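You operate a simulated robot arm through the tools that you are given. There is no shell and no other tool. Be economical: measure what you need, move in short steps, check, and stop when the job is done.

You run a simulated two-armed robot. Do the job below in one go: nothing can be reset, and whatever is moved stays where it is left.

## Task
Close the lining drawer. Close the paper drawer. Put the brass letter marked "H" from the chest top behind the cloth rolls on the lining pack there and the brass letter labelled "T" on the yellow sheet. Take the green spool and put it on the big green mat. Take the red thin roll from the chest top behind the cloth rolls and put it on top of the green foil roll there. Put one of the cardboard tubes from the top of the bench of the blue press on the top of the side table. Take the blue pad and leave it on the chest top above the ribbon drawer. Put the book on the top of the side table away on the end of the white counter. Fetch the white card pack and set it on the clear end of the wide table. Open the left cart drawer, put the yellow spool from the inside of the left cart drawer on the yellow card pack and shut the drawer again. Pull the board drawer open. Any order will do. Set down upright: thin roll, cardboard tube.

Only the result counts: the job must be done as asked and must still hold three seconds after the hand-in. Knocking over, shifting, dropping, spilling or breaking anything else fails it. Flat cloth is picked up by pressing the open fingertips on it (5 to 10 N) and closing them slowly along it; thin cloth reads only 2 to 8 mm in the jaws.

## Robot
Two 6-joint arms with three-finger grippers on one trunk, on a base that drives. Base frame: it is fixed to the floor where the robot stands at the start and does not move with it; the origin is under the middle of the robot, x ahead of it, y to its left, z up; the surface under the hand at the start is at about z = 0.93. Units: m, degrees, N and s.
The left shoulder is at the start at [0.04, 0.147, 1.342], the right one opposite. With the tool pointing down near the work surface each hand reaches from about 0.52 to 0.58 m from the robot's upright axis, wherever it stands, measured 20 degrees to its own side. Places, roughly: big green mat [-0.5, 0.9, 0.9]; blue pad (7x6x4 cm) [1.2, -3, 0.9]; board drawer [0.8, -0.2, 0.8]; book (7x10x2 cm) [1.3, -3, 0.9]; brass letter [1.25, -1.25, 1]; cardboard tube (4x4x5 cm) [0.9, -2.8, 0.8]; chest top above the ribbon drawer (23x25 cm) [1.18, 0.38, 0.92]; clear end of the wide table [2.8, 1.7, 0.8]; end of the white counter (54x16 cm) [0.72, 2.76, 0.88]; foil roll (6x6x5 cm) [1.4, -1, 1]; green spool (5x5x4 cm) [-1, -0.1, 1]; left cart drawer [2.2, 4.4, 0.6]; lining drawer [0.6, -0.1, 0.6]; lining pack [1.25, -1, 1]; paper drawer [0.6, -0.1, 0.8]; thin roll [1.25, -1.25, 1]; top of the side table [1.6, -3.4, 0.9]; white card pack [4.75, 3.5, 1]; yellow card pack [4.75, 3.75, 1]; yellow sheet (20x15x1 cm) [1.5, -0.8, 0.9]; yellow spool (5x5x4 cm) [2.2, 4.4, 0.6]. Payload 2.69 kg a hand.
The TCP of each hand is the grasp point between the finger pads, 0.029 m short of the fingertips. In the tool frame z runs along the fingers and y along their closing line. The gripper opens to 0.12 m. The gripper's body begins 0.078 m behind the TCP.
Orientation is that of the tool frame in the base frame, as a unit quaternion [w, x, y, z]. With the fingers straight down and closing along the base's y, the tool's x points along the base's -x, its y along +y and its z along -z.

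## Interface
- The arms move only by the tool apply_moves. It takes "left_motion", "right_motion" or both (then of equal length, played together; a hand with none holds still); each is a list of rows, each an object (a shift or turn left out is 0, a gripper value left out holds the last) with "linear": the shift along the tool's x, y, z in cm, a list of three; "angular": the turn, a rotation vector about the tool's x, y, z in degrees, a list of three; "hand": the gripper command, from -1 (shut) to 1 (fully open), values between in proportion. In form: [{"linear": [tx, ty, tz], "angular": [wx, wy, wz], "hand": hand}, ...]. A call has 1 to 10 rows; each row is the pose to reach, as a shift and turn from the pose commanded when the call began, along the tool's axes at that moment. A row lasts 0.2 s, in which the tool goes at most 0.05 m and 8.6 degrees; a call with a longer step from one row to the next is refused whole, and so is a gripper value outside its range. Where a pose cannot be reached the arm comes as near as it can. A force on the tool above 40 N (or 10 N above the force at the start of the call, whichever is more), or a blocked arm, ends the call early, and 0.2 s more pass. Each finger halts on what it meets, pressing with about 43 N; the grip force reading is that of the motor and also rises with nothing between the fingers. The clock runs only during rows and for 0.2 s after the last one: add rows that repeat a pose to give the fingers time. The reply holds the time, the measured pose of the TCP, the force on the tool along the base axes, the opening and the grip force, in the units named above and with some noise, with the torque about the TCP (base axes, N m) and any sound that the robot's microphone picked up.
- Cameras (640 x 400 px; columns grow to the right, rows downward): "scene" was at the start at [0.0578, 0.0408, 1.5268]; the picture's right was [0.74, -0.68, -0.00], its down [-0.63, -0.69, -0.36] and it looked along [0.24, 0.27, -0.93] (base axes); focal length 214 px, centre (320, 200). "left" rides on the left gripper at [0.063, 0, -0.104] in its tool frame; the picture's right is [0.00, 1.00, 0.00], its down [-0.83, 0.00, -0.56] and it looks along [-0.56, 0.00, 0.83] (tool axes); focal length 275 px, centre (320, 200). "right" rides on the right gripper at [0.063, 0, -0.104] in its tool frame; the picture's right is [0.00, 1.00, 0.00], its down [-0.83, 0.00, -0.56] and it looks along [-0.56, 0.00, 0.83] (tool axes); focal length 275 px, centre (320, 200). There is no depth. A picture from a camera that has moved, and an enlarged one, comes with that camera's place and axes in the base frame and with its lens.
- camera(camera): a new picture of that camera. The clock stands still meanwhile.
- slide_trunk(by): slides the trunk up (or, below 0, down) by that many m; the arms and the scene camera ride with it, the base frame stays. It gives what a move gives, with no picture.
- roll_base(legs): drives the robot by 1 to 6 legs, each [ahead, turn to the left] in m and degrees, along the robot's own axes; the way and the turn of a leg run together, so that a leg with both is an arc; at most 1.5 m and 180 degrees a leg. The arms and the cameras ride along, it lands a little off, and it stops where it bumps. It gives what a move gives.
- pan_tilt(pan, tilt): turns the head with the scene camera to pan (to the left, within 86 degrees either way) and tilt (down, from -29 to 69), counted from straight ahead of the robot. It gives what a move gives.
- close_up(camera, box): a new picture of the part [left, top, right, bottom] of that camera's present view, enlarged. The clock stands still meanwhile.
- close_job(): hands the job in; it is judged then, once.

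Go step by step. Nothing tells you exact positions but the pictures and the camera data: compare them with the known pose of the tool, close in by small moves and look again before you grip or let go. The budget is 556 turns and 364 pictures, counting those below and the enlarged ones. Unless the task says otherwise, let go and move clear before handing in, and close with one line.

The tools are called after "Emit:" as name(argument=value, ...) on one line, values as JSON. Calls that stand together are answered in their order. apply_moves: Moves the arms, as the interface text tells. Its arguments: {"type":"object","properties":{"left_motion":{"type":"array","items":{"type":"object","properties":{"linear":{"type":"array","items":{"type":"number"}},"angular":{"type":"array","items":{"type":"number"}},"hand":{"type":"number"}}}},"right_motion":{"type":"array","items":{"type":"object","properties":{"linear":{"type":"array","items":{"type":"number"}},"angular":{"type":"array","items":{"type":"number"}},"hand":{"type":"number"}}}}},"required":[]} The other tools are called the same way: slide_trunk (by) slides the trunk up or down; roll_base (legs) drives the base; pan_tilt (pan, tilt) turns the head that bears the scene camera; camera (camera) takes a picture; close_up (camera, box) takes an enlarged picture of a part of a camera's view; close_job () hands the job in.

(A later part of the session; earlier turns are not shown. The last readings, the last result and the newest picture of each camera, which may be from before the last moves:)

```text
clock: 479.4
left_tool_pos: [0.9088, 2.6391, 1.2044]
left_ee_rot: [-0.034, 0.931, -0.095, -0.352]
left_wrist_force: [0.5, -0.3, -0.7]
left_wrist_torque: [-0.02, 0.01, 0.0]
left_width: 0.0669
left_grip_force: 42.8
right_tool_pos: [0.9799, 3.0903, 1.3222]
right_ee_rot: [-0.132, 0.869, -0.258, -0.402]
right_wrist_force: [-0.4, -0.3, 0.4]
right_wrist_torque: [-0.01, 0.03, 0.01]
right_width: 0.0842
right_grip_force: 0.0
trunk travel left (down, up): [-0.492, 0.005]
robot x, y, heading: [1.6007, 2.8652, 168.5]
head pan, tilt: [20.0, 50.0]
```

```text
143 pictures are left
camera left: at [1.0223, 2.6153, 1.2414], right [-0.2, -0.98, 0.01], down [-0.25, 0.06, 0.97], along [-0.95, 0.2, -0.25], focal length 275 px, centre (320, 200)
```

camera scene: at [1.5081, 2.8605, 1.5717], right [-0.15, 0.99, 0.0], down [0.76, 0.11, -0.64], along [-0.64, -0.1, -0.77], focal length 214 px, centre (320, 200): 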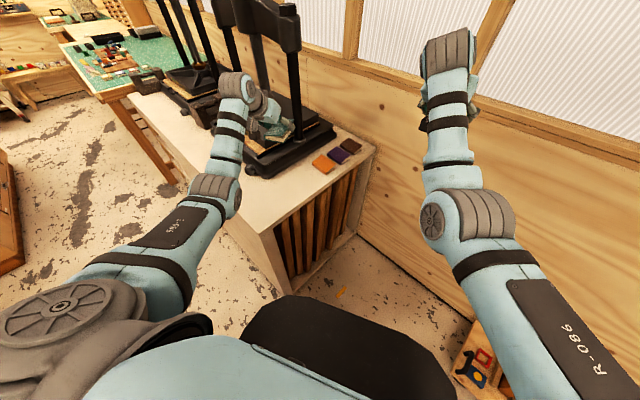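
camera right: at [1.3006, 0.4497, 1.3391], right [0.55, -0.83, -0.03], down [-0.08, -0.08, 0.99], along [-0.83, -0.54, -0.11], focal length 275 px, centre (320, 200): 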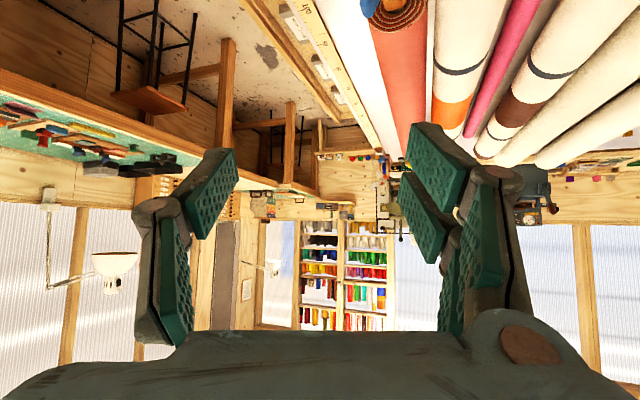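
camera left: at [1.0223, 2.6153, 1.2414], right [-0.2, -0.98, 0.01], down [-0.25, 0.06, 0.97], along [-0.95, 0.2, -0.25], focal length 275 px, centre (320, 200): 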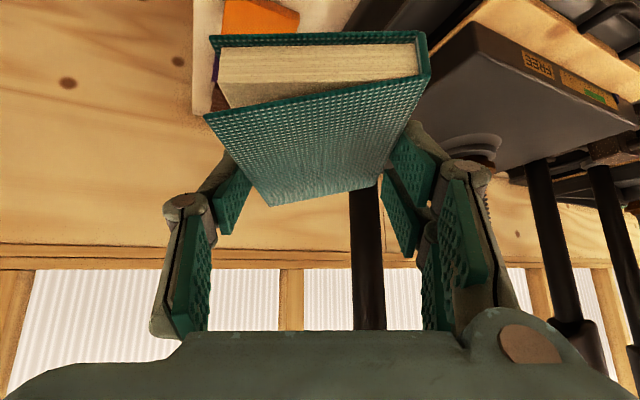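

Emit:
roll_base(legs=[[0.08, 0]])

Emit:
apply_moves(left_motion=[{"linear": [0.5, 1.2, 0.5]}, {"linear": [0.8, 2.4, 1]}, {"linear": [0.8, 2.4, 1]}])

Emit:
slide_trunk(by=-0.2)

Emit:
camera(camera="scene")

Emit:
camera(camera="left")

```text
clock: 480.9
left_tool_pos: [0.8434, 2.6527, 1.2066]
left_ee_rot: [-0.034, 0.93, -0.095, -0.353]
left_wrist_force: [-0.1, 0.5, -2.0]
left_wrist_torque: [-0.03, -0.07, 0.01]
left_width: 0.067
left_grip_force: 43.0
right_tool_pos: [0.9101, 3.0977, 1.3194]
right_ee_rot: [-0.133, 0.873, -0.255, -0.394]
right_wrist_force: [-1.8, 0.3, -0.7]
right_wrist_torque: [0.0, -0.07, -0.06]
right_width: 0.0841
right_grip_force: 0.0
trunk travel left (down, up): [-0.492, 0.005]
robot x, y, heading: [1.5246, 2.883, 168.3]
head pan, tilt: [20.0, 50.0]
stopped in leg 1: the robot was blocked; the commanded pose is now the measured one
```

```text
clock: 481.7
left_tool_pos: [0.8433, 2.6262, 1.1971]
left_ee_rot: [-0.034, 0.929, -0.096, -0.356]
left_wrist_force: [-0.4, 0.8, -0.9]
left_wrist_torque: [-0.02, 0.02, 0.03]
left_width: 0.0671
left_grip_force: 42.8
left hand out of reach, approached as far as the arm can: row 1
right_tool_pos: [0.9177, 3.0967, 1.3227]
right_ee_rot: [-0.133, 0.872, -0.255, -0.397]
right_wrist_force: [0.2, -0.1, 0.4]
right_wrist_torque: [0.0, -0.01, 0.03]
right_width: 0.0839
right_grip_force: 0.0
trunk travel left (down, up): [-0.492, 0.005]
robot x, y, heading: [1.526, 2.8849, 168.6]
head pan, tilt: [20.0, 50.0]
```

```text
clock: 483.9
left_tool_pos: [0.8478, 2.6266, 0.9999]
left_ee_rot: [-0.034, 0.928, -0.095, -0.358]
left_wrist_force: [-0.1, -0.6, -0.9]
left_wrist_torque: [-0.03, 0.03, -0.01]
left_width: 0.0668
left_grip_force: 42.7
right_tool_pos: [0.9222, 3.0958, 1.1249]
right_ee_rot: [-0.133, 0.871, -0.255, -0.399]
right_wrist_force: [-0.1, 0.5, -0.2]
right_wrist_torque: [0.0, 0.03, -0.02]
right_width: 0.084
right_grip_force: 0.1
trunk travel left (down, up): [-0.292, 0.205]
robot x, y, heading: [1.528, 2.8831, 168.7]
head pan, tilt: [20.0, 50.0]
```

```text
142 pictures are left
camera scene: at [1.43, 2.876, 1.3717], right [-0.15, 0.99, 0.0], down [0.76, 0.11, -0.64], along [-0.64, -0.1, -0.77], focal length 214 px, centre (320, 200)
```

scene: 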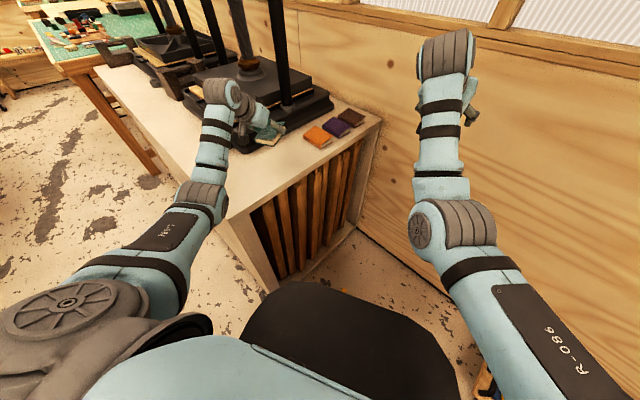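

```text
141 pictures are left
camera left: at [0.9598, 2.6024, 1.0353], right [-0.2, -0.98, 0.01], down [-0.24, 0.06, 0.97], along [-0.95, 0.2, -0.24], focal length 275 px, centre (320, 200)
```

left: 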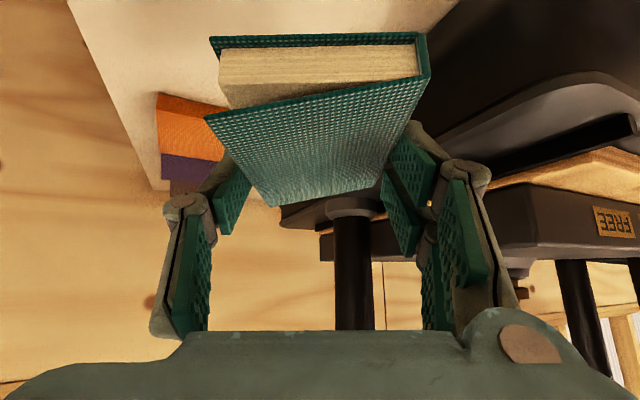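

Emit:
apply_moves(left_motion=[{"linear": [1.5, 0, 1.9]}, {"linear": [3.1, 0, 3.9]}, {"linear": [3.1, 0, 3.9]}])

Emit:
camera(camera="left")

```text
clock: 484.7
left_tool_pos: [0.8439, 2.6269, 0.9498]
left_ee_rot: [-0.034, 0.928, -0.095, -0.358]
left_wrist_force: [0.2, -0.3, -1.0]
left_wrist_torque: [-0.02, -0.02, 0.0]
left_width: 0.067
left_grip_force: 43.1
right_tool_pos: [0.9216, 3.0964, 1.1238]
right_ee_rot: [-0.133, 0.871, -0.255, -0.399]
right_wrist_force: [-0.5, 0.8, 0.1]
right_wrist_torque: [0.0, 0.01, 0.01]
right_width: 0.0839
right_grip_force: 0.0
trunk travel left (down, up): [-0.292, 0.205]
robot x, y, heading: [1.5249, 2.8818, 168.6]
head pan, tilt: [20.0, 50.0]
```

```text
140 pictures are left
camera left: at [0.9566, 2.6028, 0.9849], right [-0.2, -0.98, 0.01], down [-0.24, 0.06, 0.97], along [-0.95, 0.2, -0.24], focal length 275 px, centre (320, 200)
```

left: 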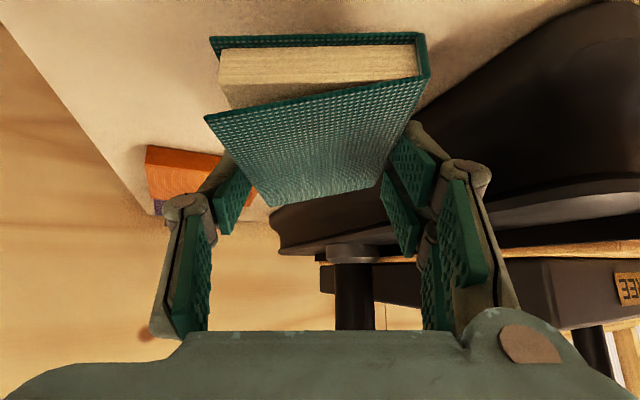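

Emit:
apply_moves(left_motion=[{"linear": [0, -1, 0]}, {"linear": [0, -2, 0]}, {"linear": [0.6, -2, 0.8]}, {"linear": [1.2, -2, 1.5]}, {"linear": [1.2, -2, 1.5]}])

Emit:
camera(camera="left")

```text
clock: 485.9
left_tool_pos: [0.8453, 2.6454, 0.9299]
left_ee_rot: [-0.034, 0.928, -0.096, -0.358]
left_wrist_force: [0.3, -1.4, -1.0]
left_wrist_torque: [-0.01, -0.04, -0.02]
left_width: 0.0671
left_grip_force: 42.8
right_tool_pos: [0.9206, 3.0955, 1.1245]
right_ee_rot: [-0.133, 0.871, -0.255, -0.398]
right_wrist_force: [0.1, 1.0, -0.6]
right_wrist_torque: [0.0, 0.03, 0.02]
right_width: 0.0839
right_grip_force: 0.1
trunk travel left (down, up): [-0.292, 0.205]
robot x, y, heading: [1.5233, 2.887, 168.5]
head pan, tilt: [20.0, 50.0]
```

```text
139 pictures are left
camera left: at [0.959, 2.6222, 0.9658], right [-0.21, -0.98, 0.01], down [-0.24, 0.06, 0.97], along [-0.95, 0.2, -0.24], focal length 275 px, centre (320, 200)
```

left: 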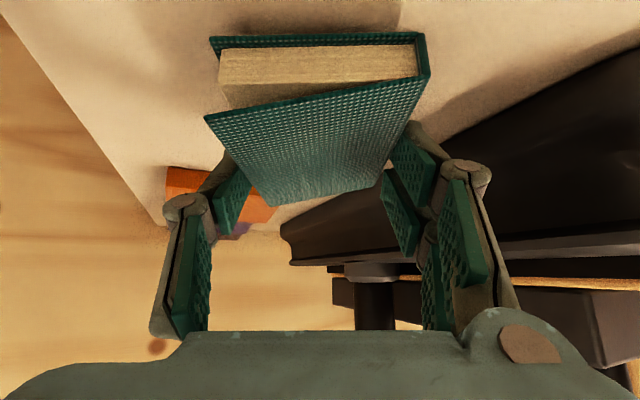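

Clear of the press base now. Lower to contact.

Emit:
apply_moves(left_motion=[{"linear": [0.4, 0, 0.5]}, {"linear": [0.8, 0, 1]}, {"linear": [1.1, 0, 1.35]}, {"linear": [1.1, 0, 1.35]}])

```text
clock: 486.9
left_tool_pos: [0.8468, 2.6475, 0.9186]
left_ee_rot: [-0.033, 0.927, -0.096, -0.362]
left_wrist_force: [-7.9, -4.0, 28.4]
left_wrist_torque: [-0.64, -0.36, -0.16]
left_width: 0.0671
left_grip_force: 43.3
right_tool_pos: [0.9255, 3.0979, 1.1269]
right_ee_rot: [-0.132, 0.87, -0.256, -0.399]
right_wrist_force: [0.1, -0.5, 0.3]
right_wrist_torque: [-0.03, -0.03, -0.01]
right_width: 0.0839
right_grip_force: 0.1
trunk travel left (down, up): [-0.292, 0.205]
robot x, y, heading: [1.5237, 2.885, 168.4]
head pan, tilt: [20.0, 50.0]
```

Emit:
apply_moves(left_motion=[{"linear": [-0.25, 0, -0.3]}, {"linear": [-0.25, 0, -0.3], "hand": 0.2}, {"linear": [-0.3, 0, -0.4], "hand": 0.35}, {"linear": [-0.3, 0, -0.4], "hand": 0.4}, {"linear": [-1, 0, -4]}, {"linear": [-2.5, 0, -8]}, {"linear": [-5.5, 0, -11]}, {"linear": [-5.5, 0, -11]}])

Emit:
camera(camera="left")

Emit:
camera(camera="scene")

```text
clock: 488.7
left_tool_pos: [0.8498, 2.6313, 1.0345]
left_ee_rot: [-0.034, 0.928, -0.097, -0.357]
left_wrist_force: [0.5, 0.4, -0.4]
left_wrist_torque: [-0.01, 0.02, -0.01]
left_width: 0.0839
left_grip_force: 0.1
left hand out of reach, approached as far as the arm can: row 5, 6, 7, 8
right_tool_pos: [0.9216, 3.0968, 1.1249]
right_ee_rot: [-0.133, 0.871, -0.255, -0.399]
right_wrist_force: [0.1, 0.0, 0.7]
right_wrist_torque: [0.0, 0.03, 0.02]
right_width: 0.0838
right_grip_force: 0.0
trunk travel left (down, up): [-0.292, 0.205]
robot x, y, heading: [1.5281, 2.8881, 168.3]
head pan, tilt: [20.0, 50.0]
```

```text
138 pictures are left
camera left: at [0.9621, 2.6059, 1.0698], right [-0.21, -0.98, 0.01], down [-0.24, 0.06, 0.97], along [-0.95, 0.2, -0.25], focal length 275 px, centre (320, 200)
```

left: 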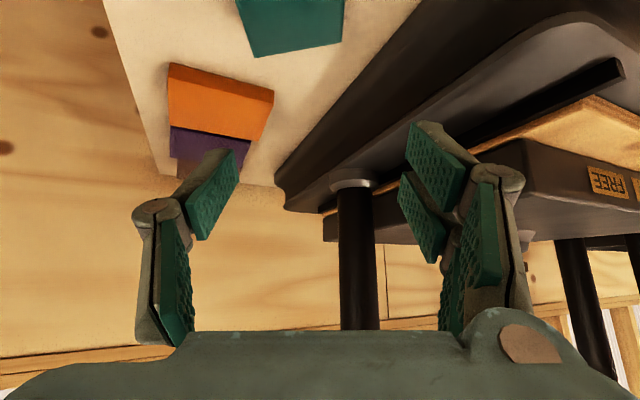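

```text
137 pictures are left
camera scene: at [1.4299, 2.8759, 1.3717], right [-0.15, 0.99, 0.0], down [0.76, 0.11, -0.64], along [-0.64, -0.1, -0.77], focal length 214 px, centre (320, 200)
```

scene: 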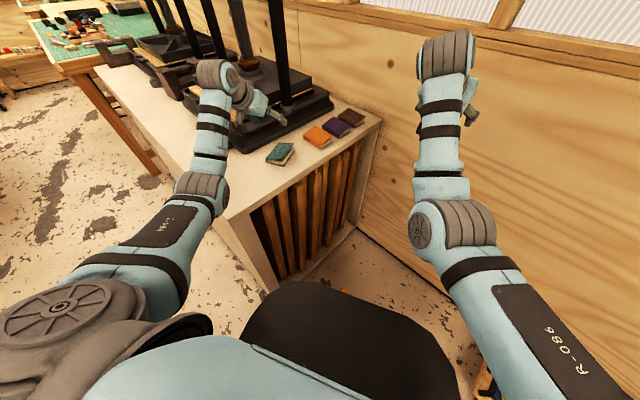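

Book is on the counter end. Now the cart: raise, back off and look right.

Emit:
slide_trunk(by=0.2)

Emit:
roll_base(legs=[[-0.35, 0]])

Emit:
pan_tilt(pan=-75, tilt=30)

Emit:
camera(camera="scene")

Emit:
pan_tilt(pan=-35, tilt=30)

Emit:
camera(camera="scene")

```text
clock: 490.9
left_tool_pos: [0.8487, 2.6294, 1.2349]
left_ee_rot: [-0.033, 0.928, -0.097, -0.357]
left_wrist_force: [0.6, 0.2, -0.9]
left_wrist_torque: [-0.01, -0.01, -0.01]
left_width: 0.0836
left_grip_force: 0.0
right_tool_pos: [0.9212, 3.0969, 1.3246]
right_ee_rot: [-0.132, 0.871, -0.254, -0.399]
right_wrist_force: [0.5, -0.6, 1.2]
right_wrist_torque: [0.0, 0.0, 0.01]
right_width: 0.0837
right_grip_force: 0.1
trunk travel left (down, up): [-0.492, 0.005]
robot x, y, heading: [1.5285, 2.8838, 168.8]
head pan, tilt: [20.0, 50.0]
```

```text
clock: 493.1
left_tool_pos: [1.1904, 2.5619, 1.2326]
left_ee_rot: [-0.032, 0.929, -0.096, -0.355]
left_wrist_force: [-0.6, 0.0, -0.5]
left_wrist_torque: [-0.01, -0.03, 0.01]
left_width: 0.0838
left_grip_force: 0.0
right_tool_pos: [1.2621, 3.0268, 1.323]
right_ee_rot: [-0.133, 0.871, -0.255, -0.397]
right_wrist_force: [-0.7, 0.4, 0.5]
right_wrist_torque: [-0.01, -0.01, -0.01]
right_width: 0.0839
right_grip_force: 0.0
trunk travel left (down, up): [-0.492, 0.005]
robot x, y, heading: [1.8701, 2.8153, 168.7]
head pan, tilt: [20.0, 50.0]
```

```text
clock: 494.9
left_tool_pos: [1.1937, 2.5589, 1.2346]
left_ee_rot: [-0.033, 0.929, -0.096, -0.357]
left_wrist_force: [-0.2, -0.9, 0.2]
left_wrist_torque: [-0.01, 0.0, -0.02]
left_width: 0.0842
left_grip_force: 0.1
right_tool_pos: [1.2671, 3.0257, 1.3249]
right_ee_rot: [-0.133, 0.871, -0.255, -0.399]
right_wrist_force: [-0.4, 0.1, 0.0]
right_wrist_torque: [-0.02, 0.01, -0.02]
right_width: 0.0839
right_grip_force: 0.1
trunk travel left (down, up): [-0.492, 0.005]
robot x, y, heading: [1.8699, 2.8127, 168.9]
head pan, tilt: [-75.0, 30.0]
```

```text
136 pictures are left
camera scene: at [1.845, 2.908, 1.6013], right [1.0, 0.06, 0.0], down [0.03, -0.5, -0.87], along [-0.05, 0.86, -0.5], focal length 214 px, centre (320, 200)
```

scene: 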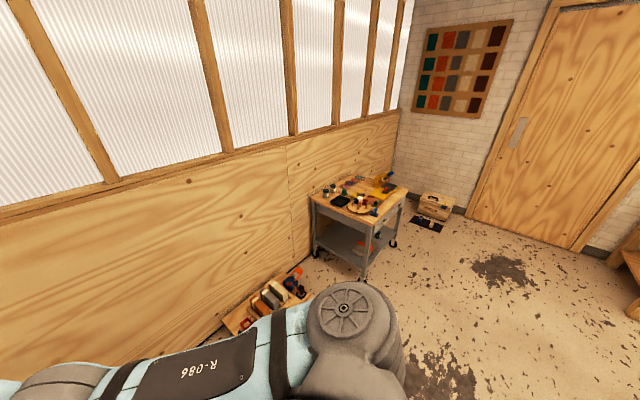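

```text
clock: 495.9
left_tool_pos: [1.1939, 2.5595, 1.234]
left_ee_rot: [-0.032, 0.929, -0.096, -0.357]
left_wrist_force: [-0.5, 0.1, 0.3]
left_wrist_torque: [0.02, 0.01, 0.04]
left_width: 0.0841
left_grip_force: 0.0
right_tool_pos: [1.2668, 3.025, 1.3243]
right_ee_rot: [-0.133, 0.871, -0.255, -0.398]
right_wrist_force: [-0.1, 0.2, -0.1]
right_wrist_torque: [-0.02, -0.04, 0.0]
right_width: 0.084
right_grip_force: 0.1
trunk travel left (down, up): [-0.492, 0.005]
robot x, y, heading: [1.8699, 2.8137, 168.4]
head pan, tilt: [-35.0, 30.0]
```

```text
135 pictures are left
camera scene: at [1.7881, 2.8833, 1.6013], right [0.73, 0.69, 0.0], down [0.34, -0.36, -0.87], along [-0.6, 0.63, -0.5], focal length 214 px, centre (320, 200)
```

scene: 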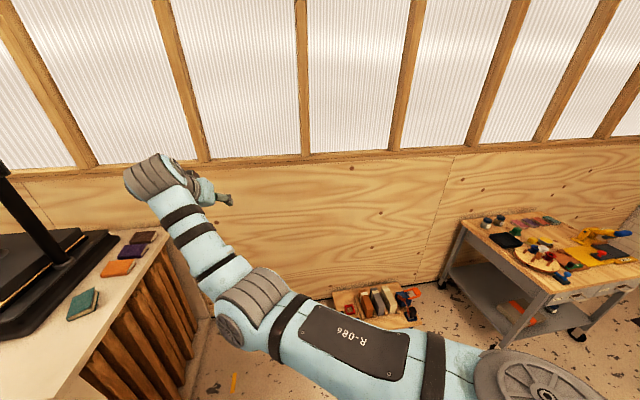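

Emit:
roll_base(legs=[[0, -123.5], [1.3, 0], [0, 100]])

Emit:
pan_tilt(pan=0, tilt=45)

Emit:
camera(camera="scene")

```text
clock: 511.8
left_tool_pos: [2.0571, 3.7814, 1.2345]
left_ee_rot: [-0.102, 0.891, -0.279, -0.343]
left_wrist_force: [-0.2, -0.2, -0.5]
left_wrist_torque: [0.0, -0.01, 0.01]
left_width: 0.0837
left_grip_force: 0.1
right_tool_pos: [2.3056, 4.1828, 1.3239]
right_ee_rot: [-0.211, 0.802, -0.424, -0.364]
right_wrist_force: [-0.2, 0.8, -0.1]
right_wrist_torque: [-0.01, -0.03, 0.0]
right_width: 0.0837
right_grip_force: 0.1
trunk travel left (down, up): [-0.492, 0.005]
robot x, y, heading: [2.7842, 3.7521, 145.4]
head pan, tilt: [-35.0, 30.0]
```

```text
clock: 512.8
left_tool_pos: [2.0565, 3.7805, 1.2349]
left_ee_rot: [-0.104, 0.891, -0.28, -0.343]
left_wrist_force: [-0.1, 0.6, -0.3]
left_wrist_torque: [0.01, 0.01, -0.03]
left_width: 0.084
left_grip_force: 0.1
right_tool_pos: [2.3043, 4.1815, 1.324]
right_ee_rot: [-0.21, 0.802, -0.424, -0.364]
right_wrist_force: [-0.2, 0.5, 0.4]
right_wrist_torque: [0.0, 0.0, -0.01]
right_width: 0.0839
right_grip_force: 0.1
trunk travel left (down, up): [-0.492, 0.005]
robot x, y, heading: [2.7771, 3.7502, 145.6]
head pan, tilt: [0.0, 45.0]
```

```text
134 pictures are left
camera scene: at [2.6945, 3.8078, 1.5787], right [0.56, 0.83, 0.0], down [0.58, -0.4, -0.71], along [-0.58, 0.4, -0.71], focal length 214 px, centre (320, 200)
```

scene: 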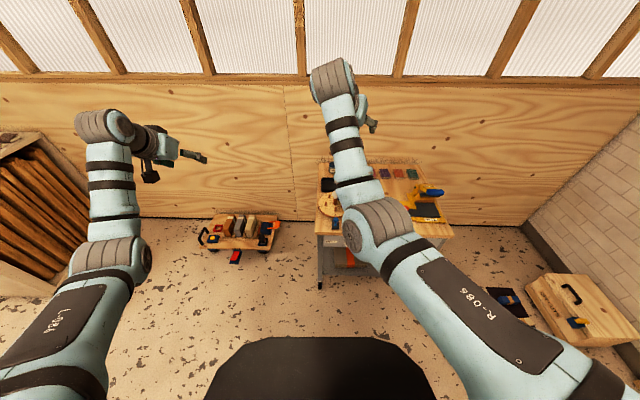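

Emit:
apply_moves(right_motion=[{"linear": [1, -1, -1.5], "angular": [0, -8, 0]}, {"linear": [2, -2, -3], "angular": [0, -16, 0]}, {"linear": [3, -3, -4], "angular": [0, -24, 0]}, {"linear": [4, -4, -5], "angular": [0, -32, 0]}, {"linear": [4, -4, -5], "angular": [0, -40, 0]}, {"linear": [4, -4, -5], "angular": [0, -40, 0]}])

Emit:
apply_moves(right_motion=[{"angular": [0, 0, -8.5]}, {"angular": [0, 0, -17]}, {"angular": [0, 0, -25.5]}, {"angular": [0, 0, -34]}, {"angular": [0, 0, -42.5]}, {"angular": [0, 0, -51]}, {"angular": [0, 0, -59.5]}, {"angular": [0, 0, -68]}, {"angular": [0, 0, -76.5]}, {"angular": [0, 0, -85]}])

Emit:
camera(camera="scene")

```text
clock: 514.4
left_tool_pos: [2.0565, 3.7807, 1.2341]
left_ee_rot: [-0.104, 0.89, -0.28, -0.343]
left_wrist_force: [-0.3, -0.4, -0.3]
left_wrist_torque: [-0.01, 0.0, -0.02]
left_width: 0.0841
left_grip_force: 0.1
right_tool_pos: [2.4014, 4.2776, 1.3344]
right_ee_rot: [-0.386, 0.613, -0.317, -0.612]
right_wrist_force: [0.5, -0.9, 0.6]
right_wrist_torque: [0.04, -0.02, -0.01]
right_width: 0.0843
right_grip_force: 0.1
right hand out of reach, approached as far as the arm can: row 1, 2, 3, 4, 5, 6
trunk travel left (down, up): [-0.492, 0.005]
robot x, y, heading: [2.7771, 3.751, 145.9]
head pan, tilt: [0.0, 45.0]
stopped in row 6 (right hand): the arm was blocked; the commanded pose is now the measured one
```

```text
clock: 516.6
left_tool_pos: [2.0569, 3.78, 1.2342]
left_ee_rot: [-0.104, 0.891, -0.28, -0.343]
left_wrist_force: [-0.4, 0.9, 0.0]
left_wrist_torque: [-0.02, 0.01, 0.0]
left_width: 0.0838
left_grip_force: 0.0
right_tool_pos: [2.4026, 4.2758, 1.3334]
right_ee_rot: [0.698, -0.666, -0.183, 0.189]
right_wrist_force: [-0.4, 0.0, -0.4]
right_wrist_torque: [0.0, 0.0, 0.04]
right_width: 0.0842
right_grip_force: 0.1
trunk travel left (down, up): [-0.492, 0.005]
robot x, y, heading: [2.7776, 3.7523, 145.5]
head pan, tilt: [0.0, 45.0]
```

```text
133 pictures are left
camera scene: at [2.6946, 3.8081, 1.5787], right [0.56, 0.83, 0.0], down [0.58, -0.4, -0.71], along [-0.58, 0.4, -0.71], focal length 214 px, centre (320, 200)
```

scene: 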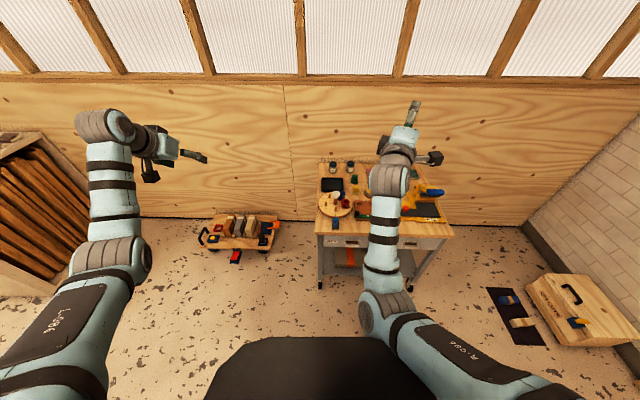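

Emit:
close_up(camera="scene", box=[300, 150, 460, 270])

Emit:
apply_moves(right_motion=[{"angular": [0, -8, 0]}, {"angular": [0, -16, 0]}, {"angular": [0, -25, 0]}, {"angular": [0, -25, 0]}])

```text
3.33 times, centred on (380, 210) of scene
camera zoom: at [2.6946, 3.8081, 1.5787], right [0.56, 0.83, 0.0], down [0.58, -0.4, -0.71], along [-0.58, 0.4, -0.71], focal length 715 px, centre (120, 167)
```

zoom: 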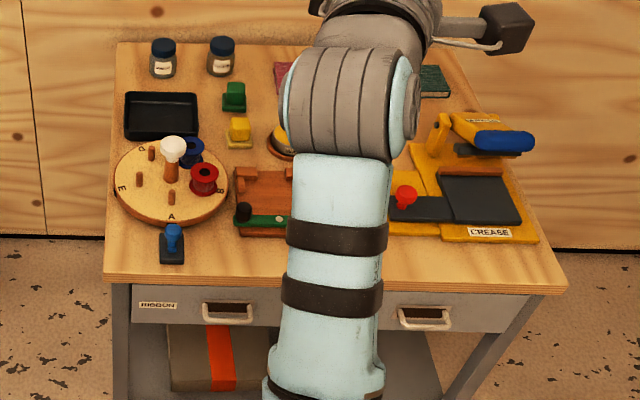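

```text
refused: row 3 steps farther than a row can; nothing moved
```

Emit:
apply_moves(right_motion=[{"angular": [0, -8, 0]}, {"angular": [0, -16, 0]}, {"angular": [0, -24, 0]}, {"angular": [0, -24, 0]}])

Emit:
slide_trunk(by=-0.45)

Emit:
camera(camera="scene")

Emit:
camera(camera="right")

```text
clock: 517.6
left_tool_pos: [2.0573, 3.7794, 1.2329]
left_ee_rot: [-0.103, 0.891, -0.278, -0.344]
left_wrist_force: [-0.2, -0.4, -0.1]
left_wrist_torque: [0.0, -0.01, 0.02]
left_width: 0.084
left_grip_force: 0.1
right_tool_pos: [2.3991, 4.2727, 1.3339]
right_ee_rot: [0.642, -0.613, -0.323, 0.329]
right_wrist_force: [0.5, 0.7, 1.3]
right_wrist_torque: [0.02, 0.0, 0.01]
right_width: 0.0841
right_grip_force: 0.1
trunk travel left (down, up): [-0.492, 0.005]
robot x, y, heading: [2.781, 3.7516, 145.7]
head pan, tilt: [0.0, 45.0]
```

```text
refused: -0.45 is not a number from -0.4 to 0.4
```

```text
131 pictures are left
camera scene: at [2.6943, 3.8077, 1.5787], right [0.56, 0.83, 0.0], down [0.58, -0.4, -0.71], along [-0.58, 0.4, -0.71], focal length 214 px, centre (320, 200)
```

scene: 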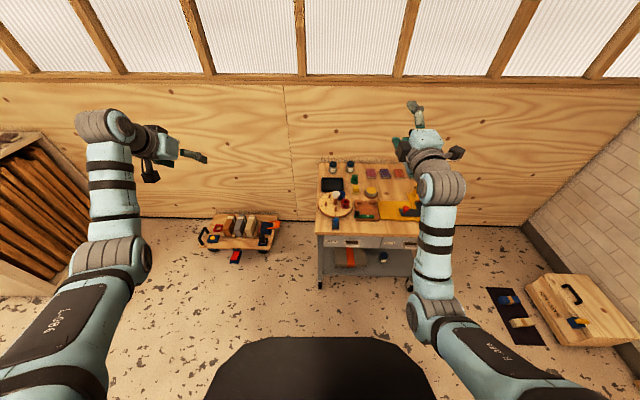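

```text
130 pictures are left
camera right: at [2.5211, 4.2649, 1.3276], right [-0.02, 0.04, -1.0], down [-0.02, -1.0, -0.04], along [-1.0, 0.02, 0.02], focal length 275 px, centre (320, 200)
```

right: 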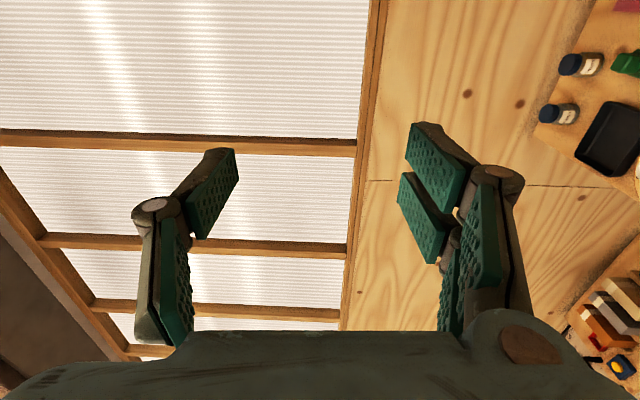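

Emit:
slide_trunk(by=-0.4)

Emit:
apply_moves(right_motion=[{"linear": [0, 4, 0], "hand": 0}, {"linear": [0, 8, 0]}, {"linear": [0, 12, 0]}, {"linear": [0, 16, 0]}, {"linear": [0, 20, 0]}, {"linear": [0, 24, 0]}, {"linear": [0, 28, 0]}, {"linear": [0, 28, 0]}])

Emit:
pan_tilt(pan=0, tilt=35)

Emit:
camera(camera="scene")

Emit:
camera(camera="right")

```text
clock: 521.4
left_tool_pos: [2.0559, 3.7808, 0.8342]
left_ee_rot: [-0.103, 0.89, -0.28, -0.344]
left_wrist_force: [0.9, 0.4, 0.2]
left_wrist_torque: [-0.02, -0.02, -0.01]
left_width: 0.084
left_grip_force: 0.1
right_tool_pos: [2.4005, 4.2738, 0.9332]
right_ee_rot: [0.642, -0.614, -0.322, 0.329]
right_wrist_force: [-0.1, -0.3, 0.0]
right_wrist_torque: [-0.02, 0.0, 0.0]
right_width: 0.0844
right_grip_force: 0.1
trunk travel left (down, up): [-0.092, 0.405]
robot x, y, heading: [2.7778, 3.7534, 145.6]
head pan, tilt: [0.0, 45.0]
```

```text
clock: 523.2
left_tool_pos: [2.0559, 3.7804, 0.8342]
left_ee_rot: [-0.104, 0.89, -0.28, -0.344]
left_wrist_force: [0.2, 0.0, -0.4]
left_wrist_torque: [0.02, -0.02, -0.03]
left_width: 0.0838
left_grip_force: 0.0
right_tool_pos: [2.3925, 4.2822, 0.6523]
right_ee_rot: [0.642, -0.613, -0.322, 0.329]
right_wrist_force: [-0.8, 0.1, -0.4]
right_wrist_torque: [0.01, 0.01, 0.0]
right_width: 0.06
right_grip_force: 0.0
trunk travel left (down, up): [-0.092, 0.405]
robot x, y, heading: [2.7801, 3.7504, 145.5]
head pan, tilt: [0.0, 45.0]
```

```text
clock: 524.0
left_tool_pos: [2.0555, 3.7797, 0.8343]
left_ee_rot: [-0.104, 0.891, -0.28, -0.343]
left_wrist_force: [0.4, 0.5, -0.2]
left_wrist_torque: [-0.01, 0.04, -0.01]
left_width: 0.0841
left_grip_force: 0.1
right_tool_pos: [2.3929, 4.2835, 0.6531]
right_ee_rot: [0.641, -0.613, -0.322, 0.329]
right_wrist_force: [0.6, -0.1, -0.3]
right_wrist_torque: [-0.06, -0.01, -0.01]
right_width: 0.06
right_grip_force: 0.1
trunk travel left (down, up): [-0.092, 0.405]
robot x, y, heading: [2.7805, 3.7518, 145.6]
head pan, tilt: [0.0, 35.0]
```

```text
129 pictures are left
camera scene: at [2.6892, 3.8119, 1.1931], right [0.56, 0.83, 0.0], down [0.47, -0.32, -0.82], along [-0.68, 0.46, -0.57], focal length 214 px, centre (320, 200)
```

scene: 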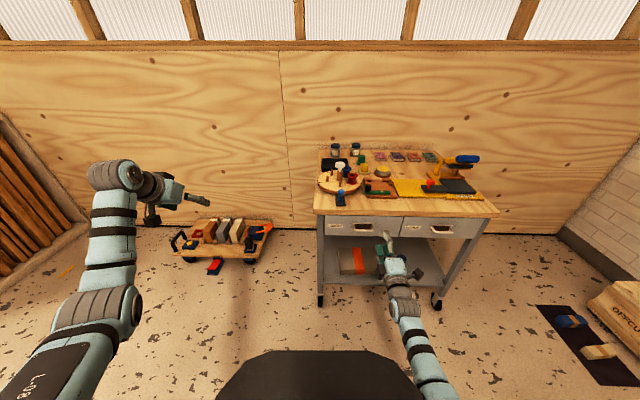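

```text
128 pictures are left
camera right: at [2.5144, 4.2746, 0.6474], right [-0.02, 0.04, -1.0], down [-0.02, -1.0, -0.04], along [-1.0, 0.02, 0.02], focal length 275 px, centre (320, 200)
```

right: 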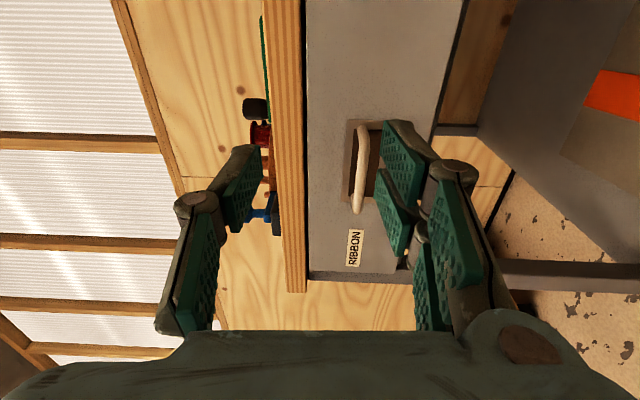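

Emit:
apply_moves(right_motion=[{"linear": [-2, 1.5, 0]}, {"linear": [-3.8, 3.1, 0]}, {"linear": [-3.8, 3.1, 0]}])

Emit:
roll_base(legs=[[0.06, 0]])

Emit:
camera(camera="right")

```text
clock: 525.0
left_tool_pos: [2.0574, 3.782, 0.8344]
left_ee_rot: [-0.103, 0.891, -0.279, -0.344]
left_wrist_force: [0.3, 0.0, 0.5]
left_wrist_torque: [0.02, -0.01, -0.03]
left_width: 0.0841
left_grip_force: 0.1
right_tool_pos: [2.3895, 4.2726, 0.6139]
right_ee_rot: [0.649, -0.612, -0.333, 0.305]
right_wrist_force: [0.1, -0.3, -0.1]
right_wrist_torque: [0.02, -0.05, 0.0]
right_width: 0.0601
right_grip_force: 0.0
trunk travel left (down, up): [-0.092, 0.405]
robot x, y, heading: [2.7805, 3.7511, 145.4]
head pan, tilt: [0.0, 35.0]
stopped in row 3 (right hand): the arm was blocked; the commanded pose is now the measured one
```

```text
clock: 525.9
left_tool_pos: [2.0073, 3.8159, 0.8331]
left_ee_rot: [-0.104, 0.89, -0.28, -0.344]
left_wrist_force: [-0.5, 0.2, -0.6]
left_wrist_torque: [0.03, 0.0, 0.0]
left_width: 0.0841
left_grip_force: 0.2
right_tool_pos: [2.3391, 4.3083, 0.6129]
right_ee_rot: [0.648, -0.612, -0.334, 0.305]
right_wrist_force: [-0.4, -0.5, -0.2]
right_wrist_torque: [0.0, 0.02, -0.01]
right_width: 0.0602
right_grip_force: 0.0
trunk travel left (down, up): [-0.092, 0.405]
robot x, y, heading: [2.732, 3.7873, 145.9]
head pan, tilt: [0.0, 35.0]
```

```text
127 pictures are left
camera right: at [2.4605, 4.2968, 0.6125], right [0.01, 0.07, -1.0], down [-0.04, -1.0, -0.07], along [-1.0, 0.04, -0.01], focal length 275 px, centre (320, 200)
```

right: 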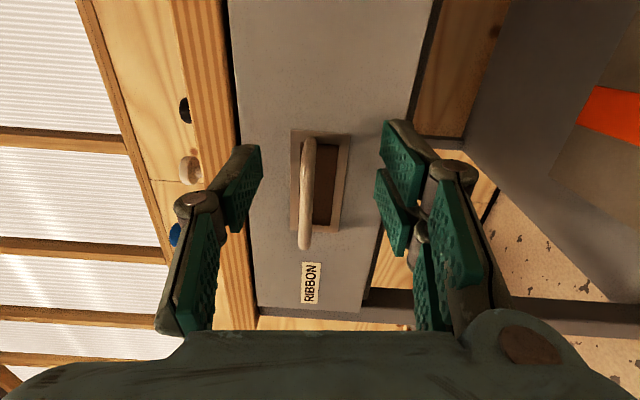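

Emit:
roll_base(legs=[[0, 3]])

Emit:
camera(camera="right")

```text
clock: 526.7
left_tool_pos: [2.0055, 3.7757, 0.8339]
left_ee_rot: [-0.094, 0.898, -0.256, -0.345]
left_wrist_force: [0.7, 0.5, 0.3]
left_wrist_torque: [0.0, 0.01, 0.01]
left_width: 0.0841
left_grip_force: 0.0
right_tool_pos: [2.3132, 4.2867, 0.6144]
right_ee_rot: [0.642, -0.602, -0.35, 0.322]
right_wrist_force: [0.0, -0.4, -0.4]
right_wrist_torque: [-0.02, 0.03, 0.03]
right_width: 0.06
right_grip_force: 0.0
trunk travel left (down, up): [-0.092, 0.405]
robot x, y, heading: [2.7321, 3.7853, 148.8]
head pan, tilt: [0.0, 35.0]
```

```text
126 pictures are left
camera right: at [2.4348, 4.2819, 0.6128], right [0.01, 0.07, -1.0], down [0.01, -1.0, -0.07], along [-1.0, -0.01, -0.01], focal length 275 px, centre (320, 200)
```

right: 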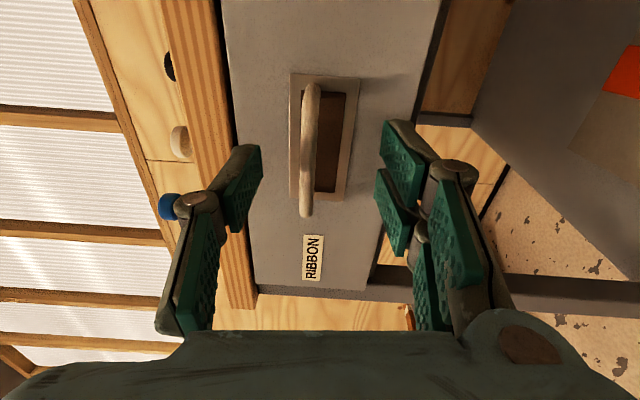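

Emit:
apply_moves(right_motion=[{"linear": [0, -0.6, 1.5]}, {"linear": [0, -0.6, 3]}, {"linear": [0, -0.6, 4]}, {"linear": [0, -0.6, 4]}])

Emit:
camera(camera="right")

```text
clock: 527.7
left_tool_pos: [2.009, 3.7759, 0.8346]
left_ee_rot: [-0.095, 0.897, -0.256, -0.347]
left_wrist_force: [-0.5, -0.3, -0.1]
left_wrist_torque: [0.01, -0.02, 0.0]
left_width: 0.0838
left_grip_force: 0.1
right_tool_pos: [2.2814, 4.3075, 0.6193]
right_ee_rot: [0.64, -0.604, -0.35, 0.322]
right_wrist_force: [19.1, -15.5, -5.8]
right_wrist_torque: [-0.71, -0.79, -0.2]
right_width: 0.0705
right_grip_force: 6.4
trunk travel left (down, up): [-0.092, 0.405]
robot x, y, heading: [2.7283, 3.7822, 148.5]
head pan, tilt: [0.0, 35.0]
```

```text
125 pictures are left
camera right: at [2.4029, 4.3026, 0.6194], right [0.01, 0.07, -1.0], down [0.01, -1.0, -0.07], along [-1.0, -0.01, -0.01], focal length 275 px, centre (320, 200)
```

right: 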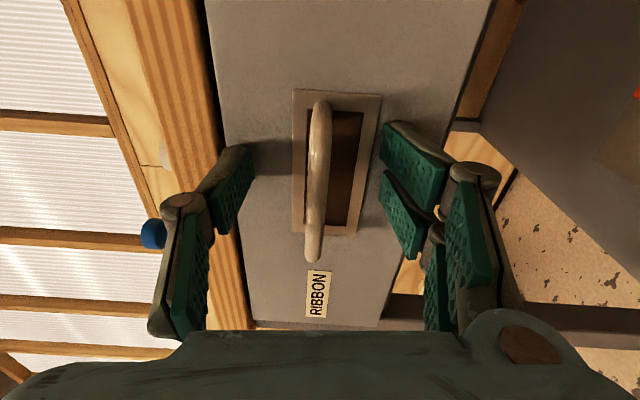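

Emit:
apply_moves(right_motion=[{"linear": [0, 0, -0.6]}, {"linear": [0, 0, -0.6], "hand": -0.5}, {"linear": [0, 0, -0.6], "hand": -1}, {"linear": [0, 0, -0.6], "hand": -1}])

Emit:
camera(camera="right")

```text
clock: 528.7
left_tool_pos: [2.0062, 3.7775, 0.8328]
left_ee_rot: [-0.094, 0.898, -0.256, -0.346]
left_wrist_force: [-0.2, -0.3, 0.2]
left_wrist_torque: [0.05, 0.01, 0.02]
left_width: 0.0837
left_grip_force: 0.1
right_tool_pos: [2.285, 4.306, 0.6203]
right_ee_rot: [0.64, -0.603, -0.35, 0.323]
right_wrist_force: [4.5, -0.9, -9.1]
right_wrist_torque: [-1.02, 0.67, -0.24]
right_width: 0.0091
right_grip_force: 36.2
trunk travel left (down, up): [-0.092, 0.405]
robot x, y, heading: [2.7273, 3.7843, 148.7]
head pan, tilt: [0.0, 35.0]
```

```text
124 pictures are left
camera right: at [2.4057, 4.3015, 0.6196], right [0.01, 0.07, -1.0], down [0.01, -1.0, -0.07], along [-1.0, -0.01, -0.01], focal length 275 px, centre (320, 200)
```

right: 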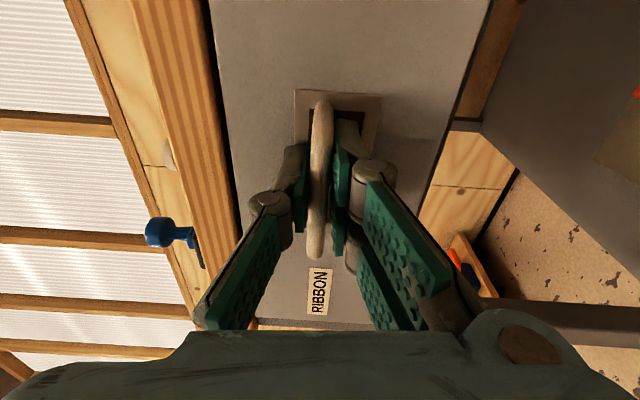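

Emit:
roll_base(legs=[[-0.18, -1]])

Emit:
pan_tilt(pan=-20, tilt=50)

Emit:
camera(camera="scene")

```text
clock: 529.8
left_tool_pos: [2.0689, 3.7439, 0.8334]
left_ee_rot: [-0.095, 0.897, -0.258, -0.346]
left_wrist_force: [0.7, -0.1, 0.6]
left_wrist_torque: [-0.03, -0.01, 0.03]
left_width: 0.0841
left_grip_force: 0.0
right_tool_pos: [2.346, 4.2627, 0.6204]
right_ee_rot: [0.638, -0.604, -0.349, 0.326]
right_wrist_force: [-11.8, -17.5, -12.4]
right_wrist_torque: [-1.37, 0.28, -0.65]
right_width: 0.0091
right_grip_force: 36.8
trunk travel left (down, up): [-0.092, 0.405]
robot x, y, heading: [2.7941, 3.7473, 149.0]
head pan, tilt: [0.0, 35.0]
stopped in leg 1: the force on the tool passed its limit at 51 N (the readings are from after the stop); the commanded pose is now the measured one
```

```text
clock: 530.7
left_tool_pos: [2.0655, 3.7439, 0.8311]
left_ee_rot: [-0.097, 0.897, -0.259, -0.344]
left_wrist_force: [0.7, 1.1, 0.8]
left_wrist_torque: [0.0, -0.03, 0.02]
left_width: 0.084
left_grip_force: 0.1
right_tool_pos: [2.3437, 4.2646, 0.6194]
right_ee_rot: [0.64, -0.604, -0.348, 0.323]
right_wrist_force: [-18.1, -25.9, -17.9]
right_wrist_torque: [-1.36, 0.29, 0.66]
right_width: 0.0091
right_grip_force: 36.5
trunk travel left (down, up): [-0.092, 0.405]
robot x, y, heading: [2.7933, 3.7481, 149.1]
head pan, tilt: [-20.0, 50.0]
```

```text
123 pictures are left
camera scene: at [2.7208, 3.8161, 1.1712], right [0.78, 0.63, 0.0], down [0.48, -0.6, -0.64], along [-0.4, 0.5, -0.77], focal length 214 px, centre (320, 200)
```

scene: 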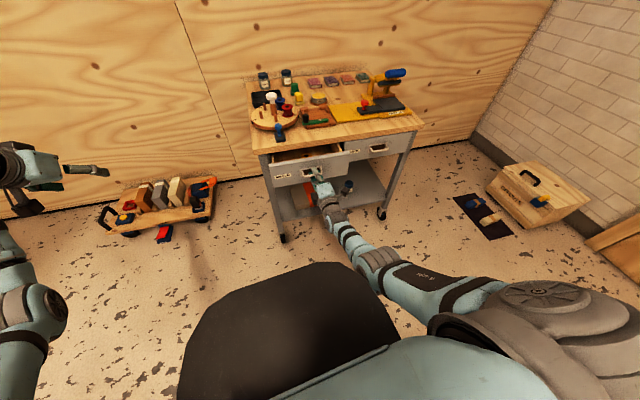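

Emit:
apply_moves(right_motion=[{"linear": [-0.6, 0, 0]}, {"linear": [-1.2, 0, -1]}, {"linear": [-1.3, 0, -2.5]}, {"linear": [-1.5, 0, -4]}, {"linear": [-1.6, 0, -5.5]}, {"linear": [-1.7, 0, -7]}])

Emit:
camera(camera="scene")

```text
clock: 531.5
left_tool_pos: [2.0681, 3.7473, 0.8326]
left_ee_rot: [-0.094, 0.897, -0.261, -0.344]
left_wrist_force: [0.5, -0.8, 0.1]
left_wrist_torque: [0.01, -0.02, -0.02]
left_width: 0.084
left_grip_force: 0.1
right_tool_pos: [2.3572, 4.2524, 0.6207]
right_ee_rot: [0.638, -0.607, -0.347, 0.322]
right_wrist_force: [12.0, 19.1, -22.4]
right_wrist_torque: [-1.07, 0.66, 0.62]
right_width: 0.009
right_grip_force: 36.7
trunk travel left (down, up): [-0.092, 0.405]
robot x, y, heading: [2.7919, 3.7468, 148.0]
head pan, tilt: [-20.0, 50.0]
stopped in row 3 (right hand): the force on the tool passed its limit at 75 N (the readings are from after the stop); the commanded pose is now the measured one
```

```text
122 pictures are left
camera scene: at [2.7261, 3.8221, 1.1712], right [0.79, 0.62, 0.0], down [0.47, -0.61, -0.64], along [-0.39, 0.5, -0.77], focal length 214 px, centre (320, 200)
```

scene: 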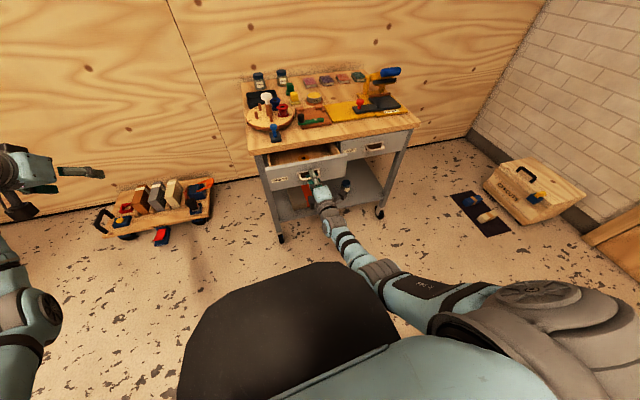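

Emit:
apply_moves(right_motion=[{"linear": [0.4, 0, 0]}, {"linear": [0.6, -0.2, -0.5]}, {"linear": [0.6, -0.3, -1.2]}, {"linear": [0.6, -0.3, -2]}])

```text
clock: 532.0
left_tool_pos: [2.0684, 3.7457, 0.8328]
left_ee_rot: [-0.094, 0.897, -0.261, -0.344]
left_wrist_force: [0.3, 0.3, -0.4]
left_wrist_torque: [-0.01, 0.0, 0.01]
left_width: 0.0842
left_grip_force: 0.0
right_tool_pos: [2.3577, 4.2531, 0.6205]
right_ee_rot: [0.634, -0.61, -0.349, 0.322]
right_wrist_force: [3.9, 7.2, -19.4]
right_wrist_torque: [-1.1, 0.64, -0.33]
right_width: 0.0088
right_grip_force: 36.0
trunk travel left (down, up): [-0.092, 0.405]
robot x, y, heading: [2.7905, 3.7451, 148.0]
head pan, tilt: [-20.0, 50.0]
stopped in row 2 (right hand): the force on the tool passed its limit at 62 N (the readings are from after the stop); the commanded pose is now the measured one
```

I let go, align the base squarely with the cart, and re-grip.

Emit:
apply_moves(right_motion=[{"hand": -0.6}, {"hand": -0.2}, {"hand": 0}, {"hand": 0}])

Emit:
apply_moves(right_motion=[{"linear": [0, 0, -2]}, {"linear": [0, 0, -4]}, {"linear": [0, 0, -5]}, {"linear": [0, 0, -5]}])

Emit:
roll_base(legs=[[0, -2.6]])

Emit:
camera(camera="right")

Emit:
close_up(camera="scene", box=[220, 60, 440, 240])

```text
clock: 533.0
left_tool_pos: [2.0692, 3.7435, 0.8331]
left_ee_rot: [-0.096, 0.897, -0.26, -0.345]
left_wrist_force: [-0.7, 0.2, -0.2]
left_wrist_torque: [-0.01, -0.01, -0.04]
left_width: 0.0841
left_grip_force: 0.1
right_tool_pos: [2.3557, 4.252, 0.6262]
right_ee_rot: [0.637, -0.606, -0.349, 0.323]
right_wrist_force: [-0.9, -0.1, 0.1]
right_wrist_torque: [0.0, -0.01, -0.02]
right_width: 0.0599
right_grip_force: 0.0
trunk travel left (down, up): [-0.092, 0.405]
robot x, y, heading: [2.7939, 3.7507, 148.4]
head pan, tilt: [-20.0, 50.0]
```

```text
clock: 533.5
left_tool_pos: [2.0661, 3.7459, 0.8356]
left_ee_rot: [-0.094, 0.897, -0.26, -0.344]
left_wrist_force: [0.6, -0.5, -0.4]
left_wrist_torque: [0.0, -0.04, 0.02]
left_width: 0.0838
left_grip_force: 0.2
right_tool_pos: [2.3536, 4.2534, 0.659]
right_ee_rot: [0.646, -0.597, -0.34, 0.333]
right_wrist_force: [-0.8, 0.3, -36.2]
right_wrist_torque: [-0.71, 0.51, -0.02]
right_width: 0.0835
right_grip_force: 18.1
trunk travel left (down, up): [-0.092, 0.405]
robot x, y, heading: [2.7916, 3.7462, 148.2]
head pan, tilt: [-20.0, 50.0]
stopped in row 2 (right hand): the force on the tool passed its limit at 63 N (the readings are from after the stop); the commanded pose is now the measured one
```

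```text
clock: 534.2
left_tool_pos: [2.0664, 3.747, 0.8296]
left_ee_rot: [-0.093, 0.897, -0.261, -0.343]
left_wrist_force: [-0.4, 0.3, -0.2]
left_wrist_torque: [-0.02, -0.01, -0.01]
left_width: 0.0841
left_grip_force: 0.0
right_tool_pos: [2.3532, 4.2541, 0.655]
right_ee_rot: [0.644, -0.599, -0.339, 0.334]
right_wrist_force: [0.0, -1.7, -24.8]
right_wrist_torque: [-0.53, 0.28, -0.05]
right_width: 0.076
right_grip_force: 12.2
trunk travel left (down, up): [-0.092, 0.405]
robot x, y, heading: [2.7885, 3.7446, 148.0]
head pan, tilt: [-20.0, 50.0]
stopped in leg 1: the force on the tool passed its limit at 84 N (the readings are from after the stop); the commanded pose is now the measured one
```

```text
121 pictures are left
camera right: at [2.4746, 4.25, 0.6499], right [-0.02, 0.06, -1.0], down [0.01, -1.0, -0.06], along [-1.0, -0.01, 0.02], focal length 275 px, centre (320, 200)
```

right: 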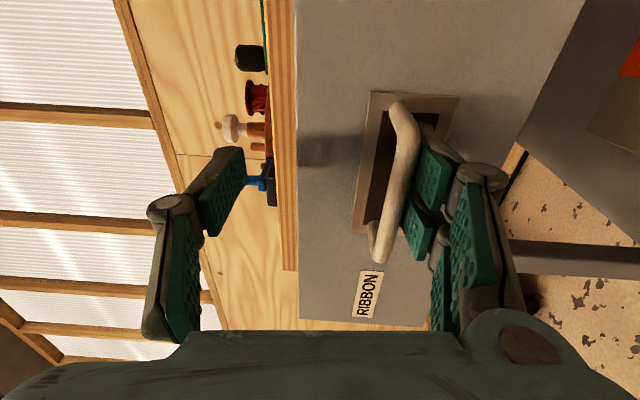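

```text
2.22 times, centred on (330, 150) of scene
camera zoom: at [2.7244, 3.8208, 1.1694], right [0.79, 0.62, 0.0], down [0.47, -0.61, -0.64], along [-0.39, 0.5, -0.77], focal length 477 px, centre (298, 311)
```

zoom: 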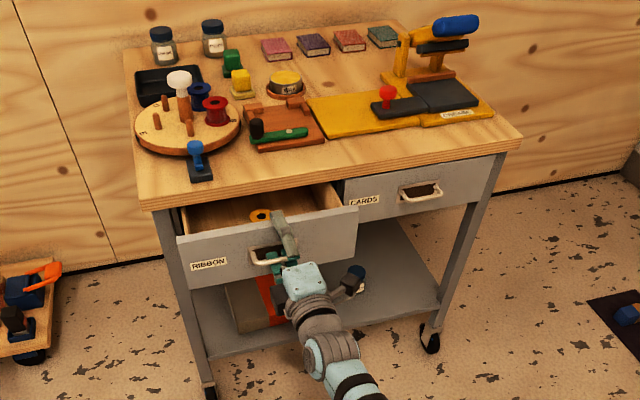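

Emit:
apply_moves(right_motion=[{"linear": [0, 1.5, 0], "hand": 0.3}, {"linear": [0, 3, 0]}, {"linear": [0, 3, 0]}])

Emit:
camera(camera="right")

```text
clock: 535.0
left_tool_pos: [2.0689, 3.7453, 0.835]
left_ee_rot: [-0.095, 0.896, -0.261, -0.345]
left_wrist_force: [-0.7, -0.1, -0.2]
left_wrist_torque: [0.0, -0.02, -0.01]
left_width: 0.0841
left_grip_force: 0.0
right_tool_pos: [2.3541, 4.2548, 0.6304]
right_ee_rot: [0.648, -0.595, -0.338, 0.334]
right_wrist_force: [-0.8, 1.0, 0.4]
right_wrist_torque: [0.01, 0.04, -0.03]
right_width: 0.0781
right_grip_force: 0.0
trunk travel left (down, up): [-0.092, 0.405]
robot x, y, heading: [2.7936, 3.7476, 148.0]
head pan, tilt: [-20.0, 50.0]
```

```text
119 pictures are left
camera right: at [2.4758, 4.2503, 0.6247], right [-0.03, 0.07, -1.0], down [0.01, -1.0, -0.07], along [-1.0, -0.01, 0.03], focal length 275 px, centre (320, 200)
```

right: 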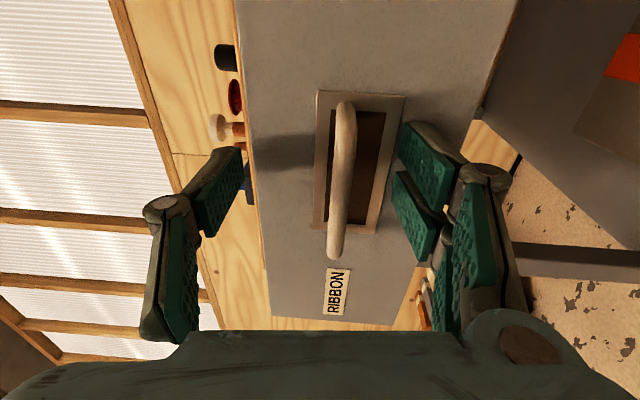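

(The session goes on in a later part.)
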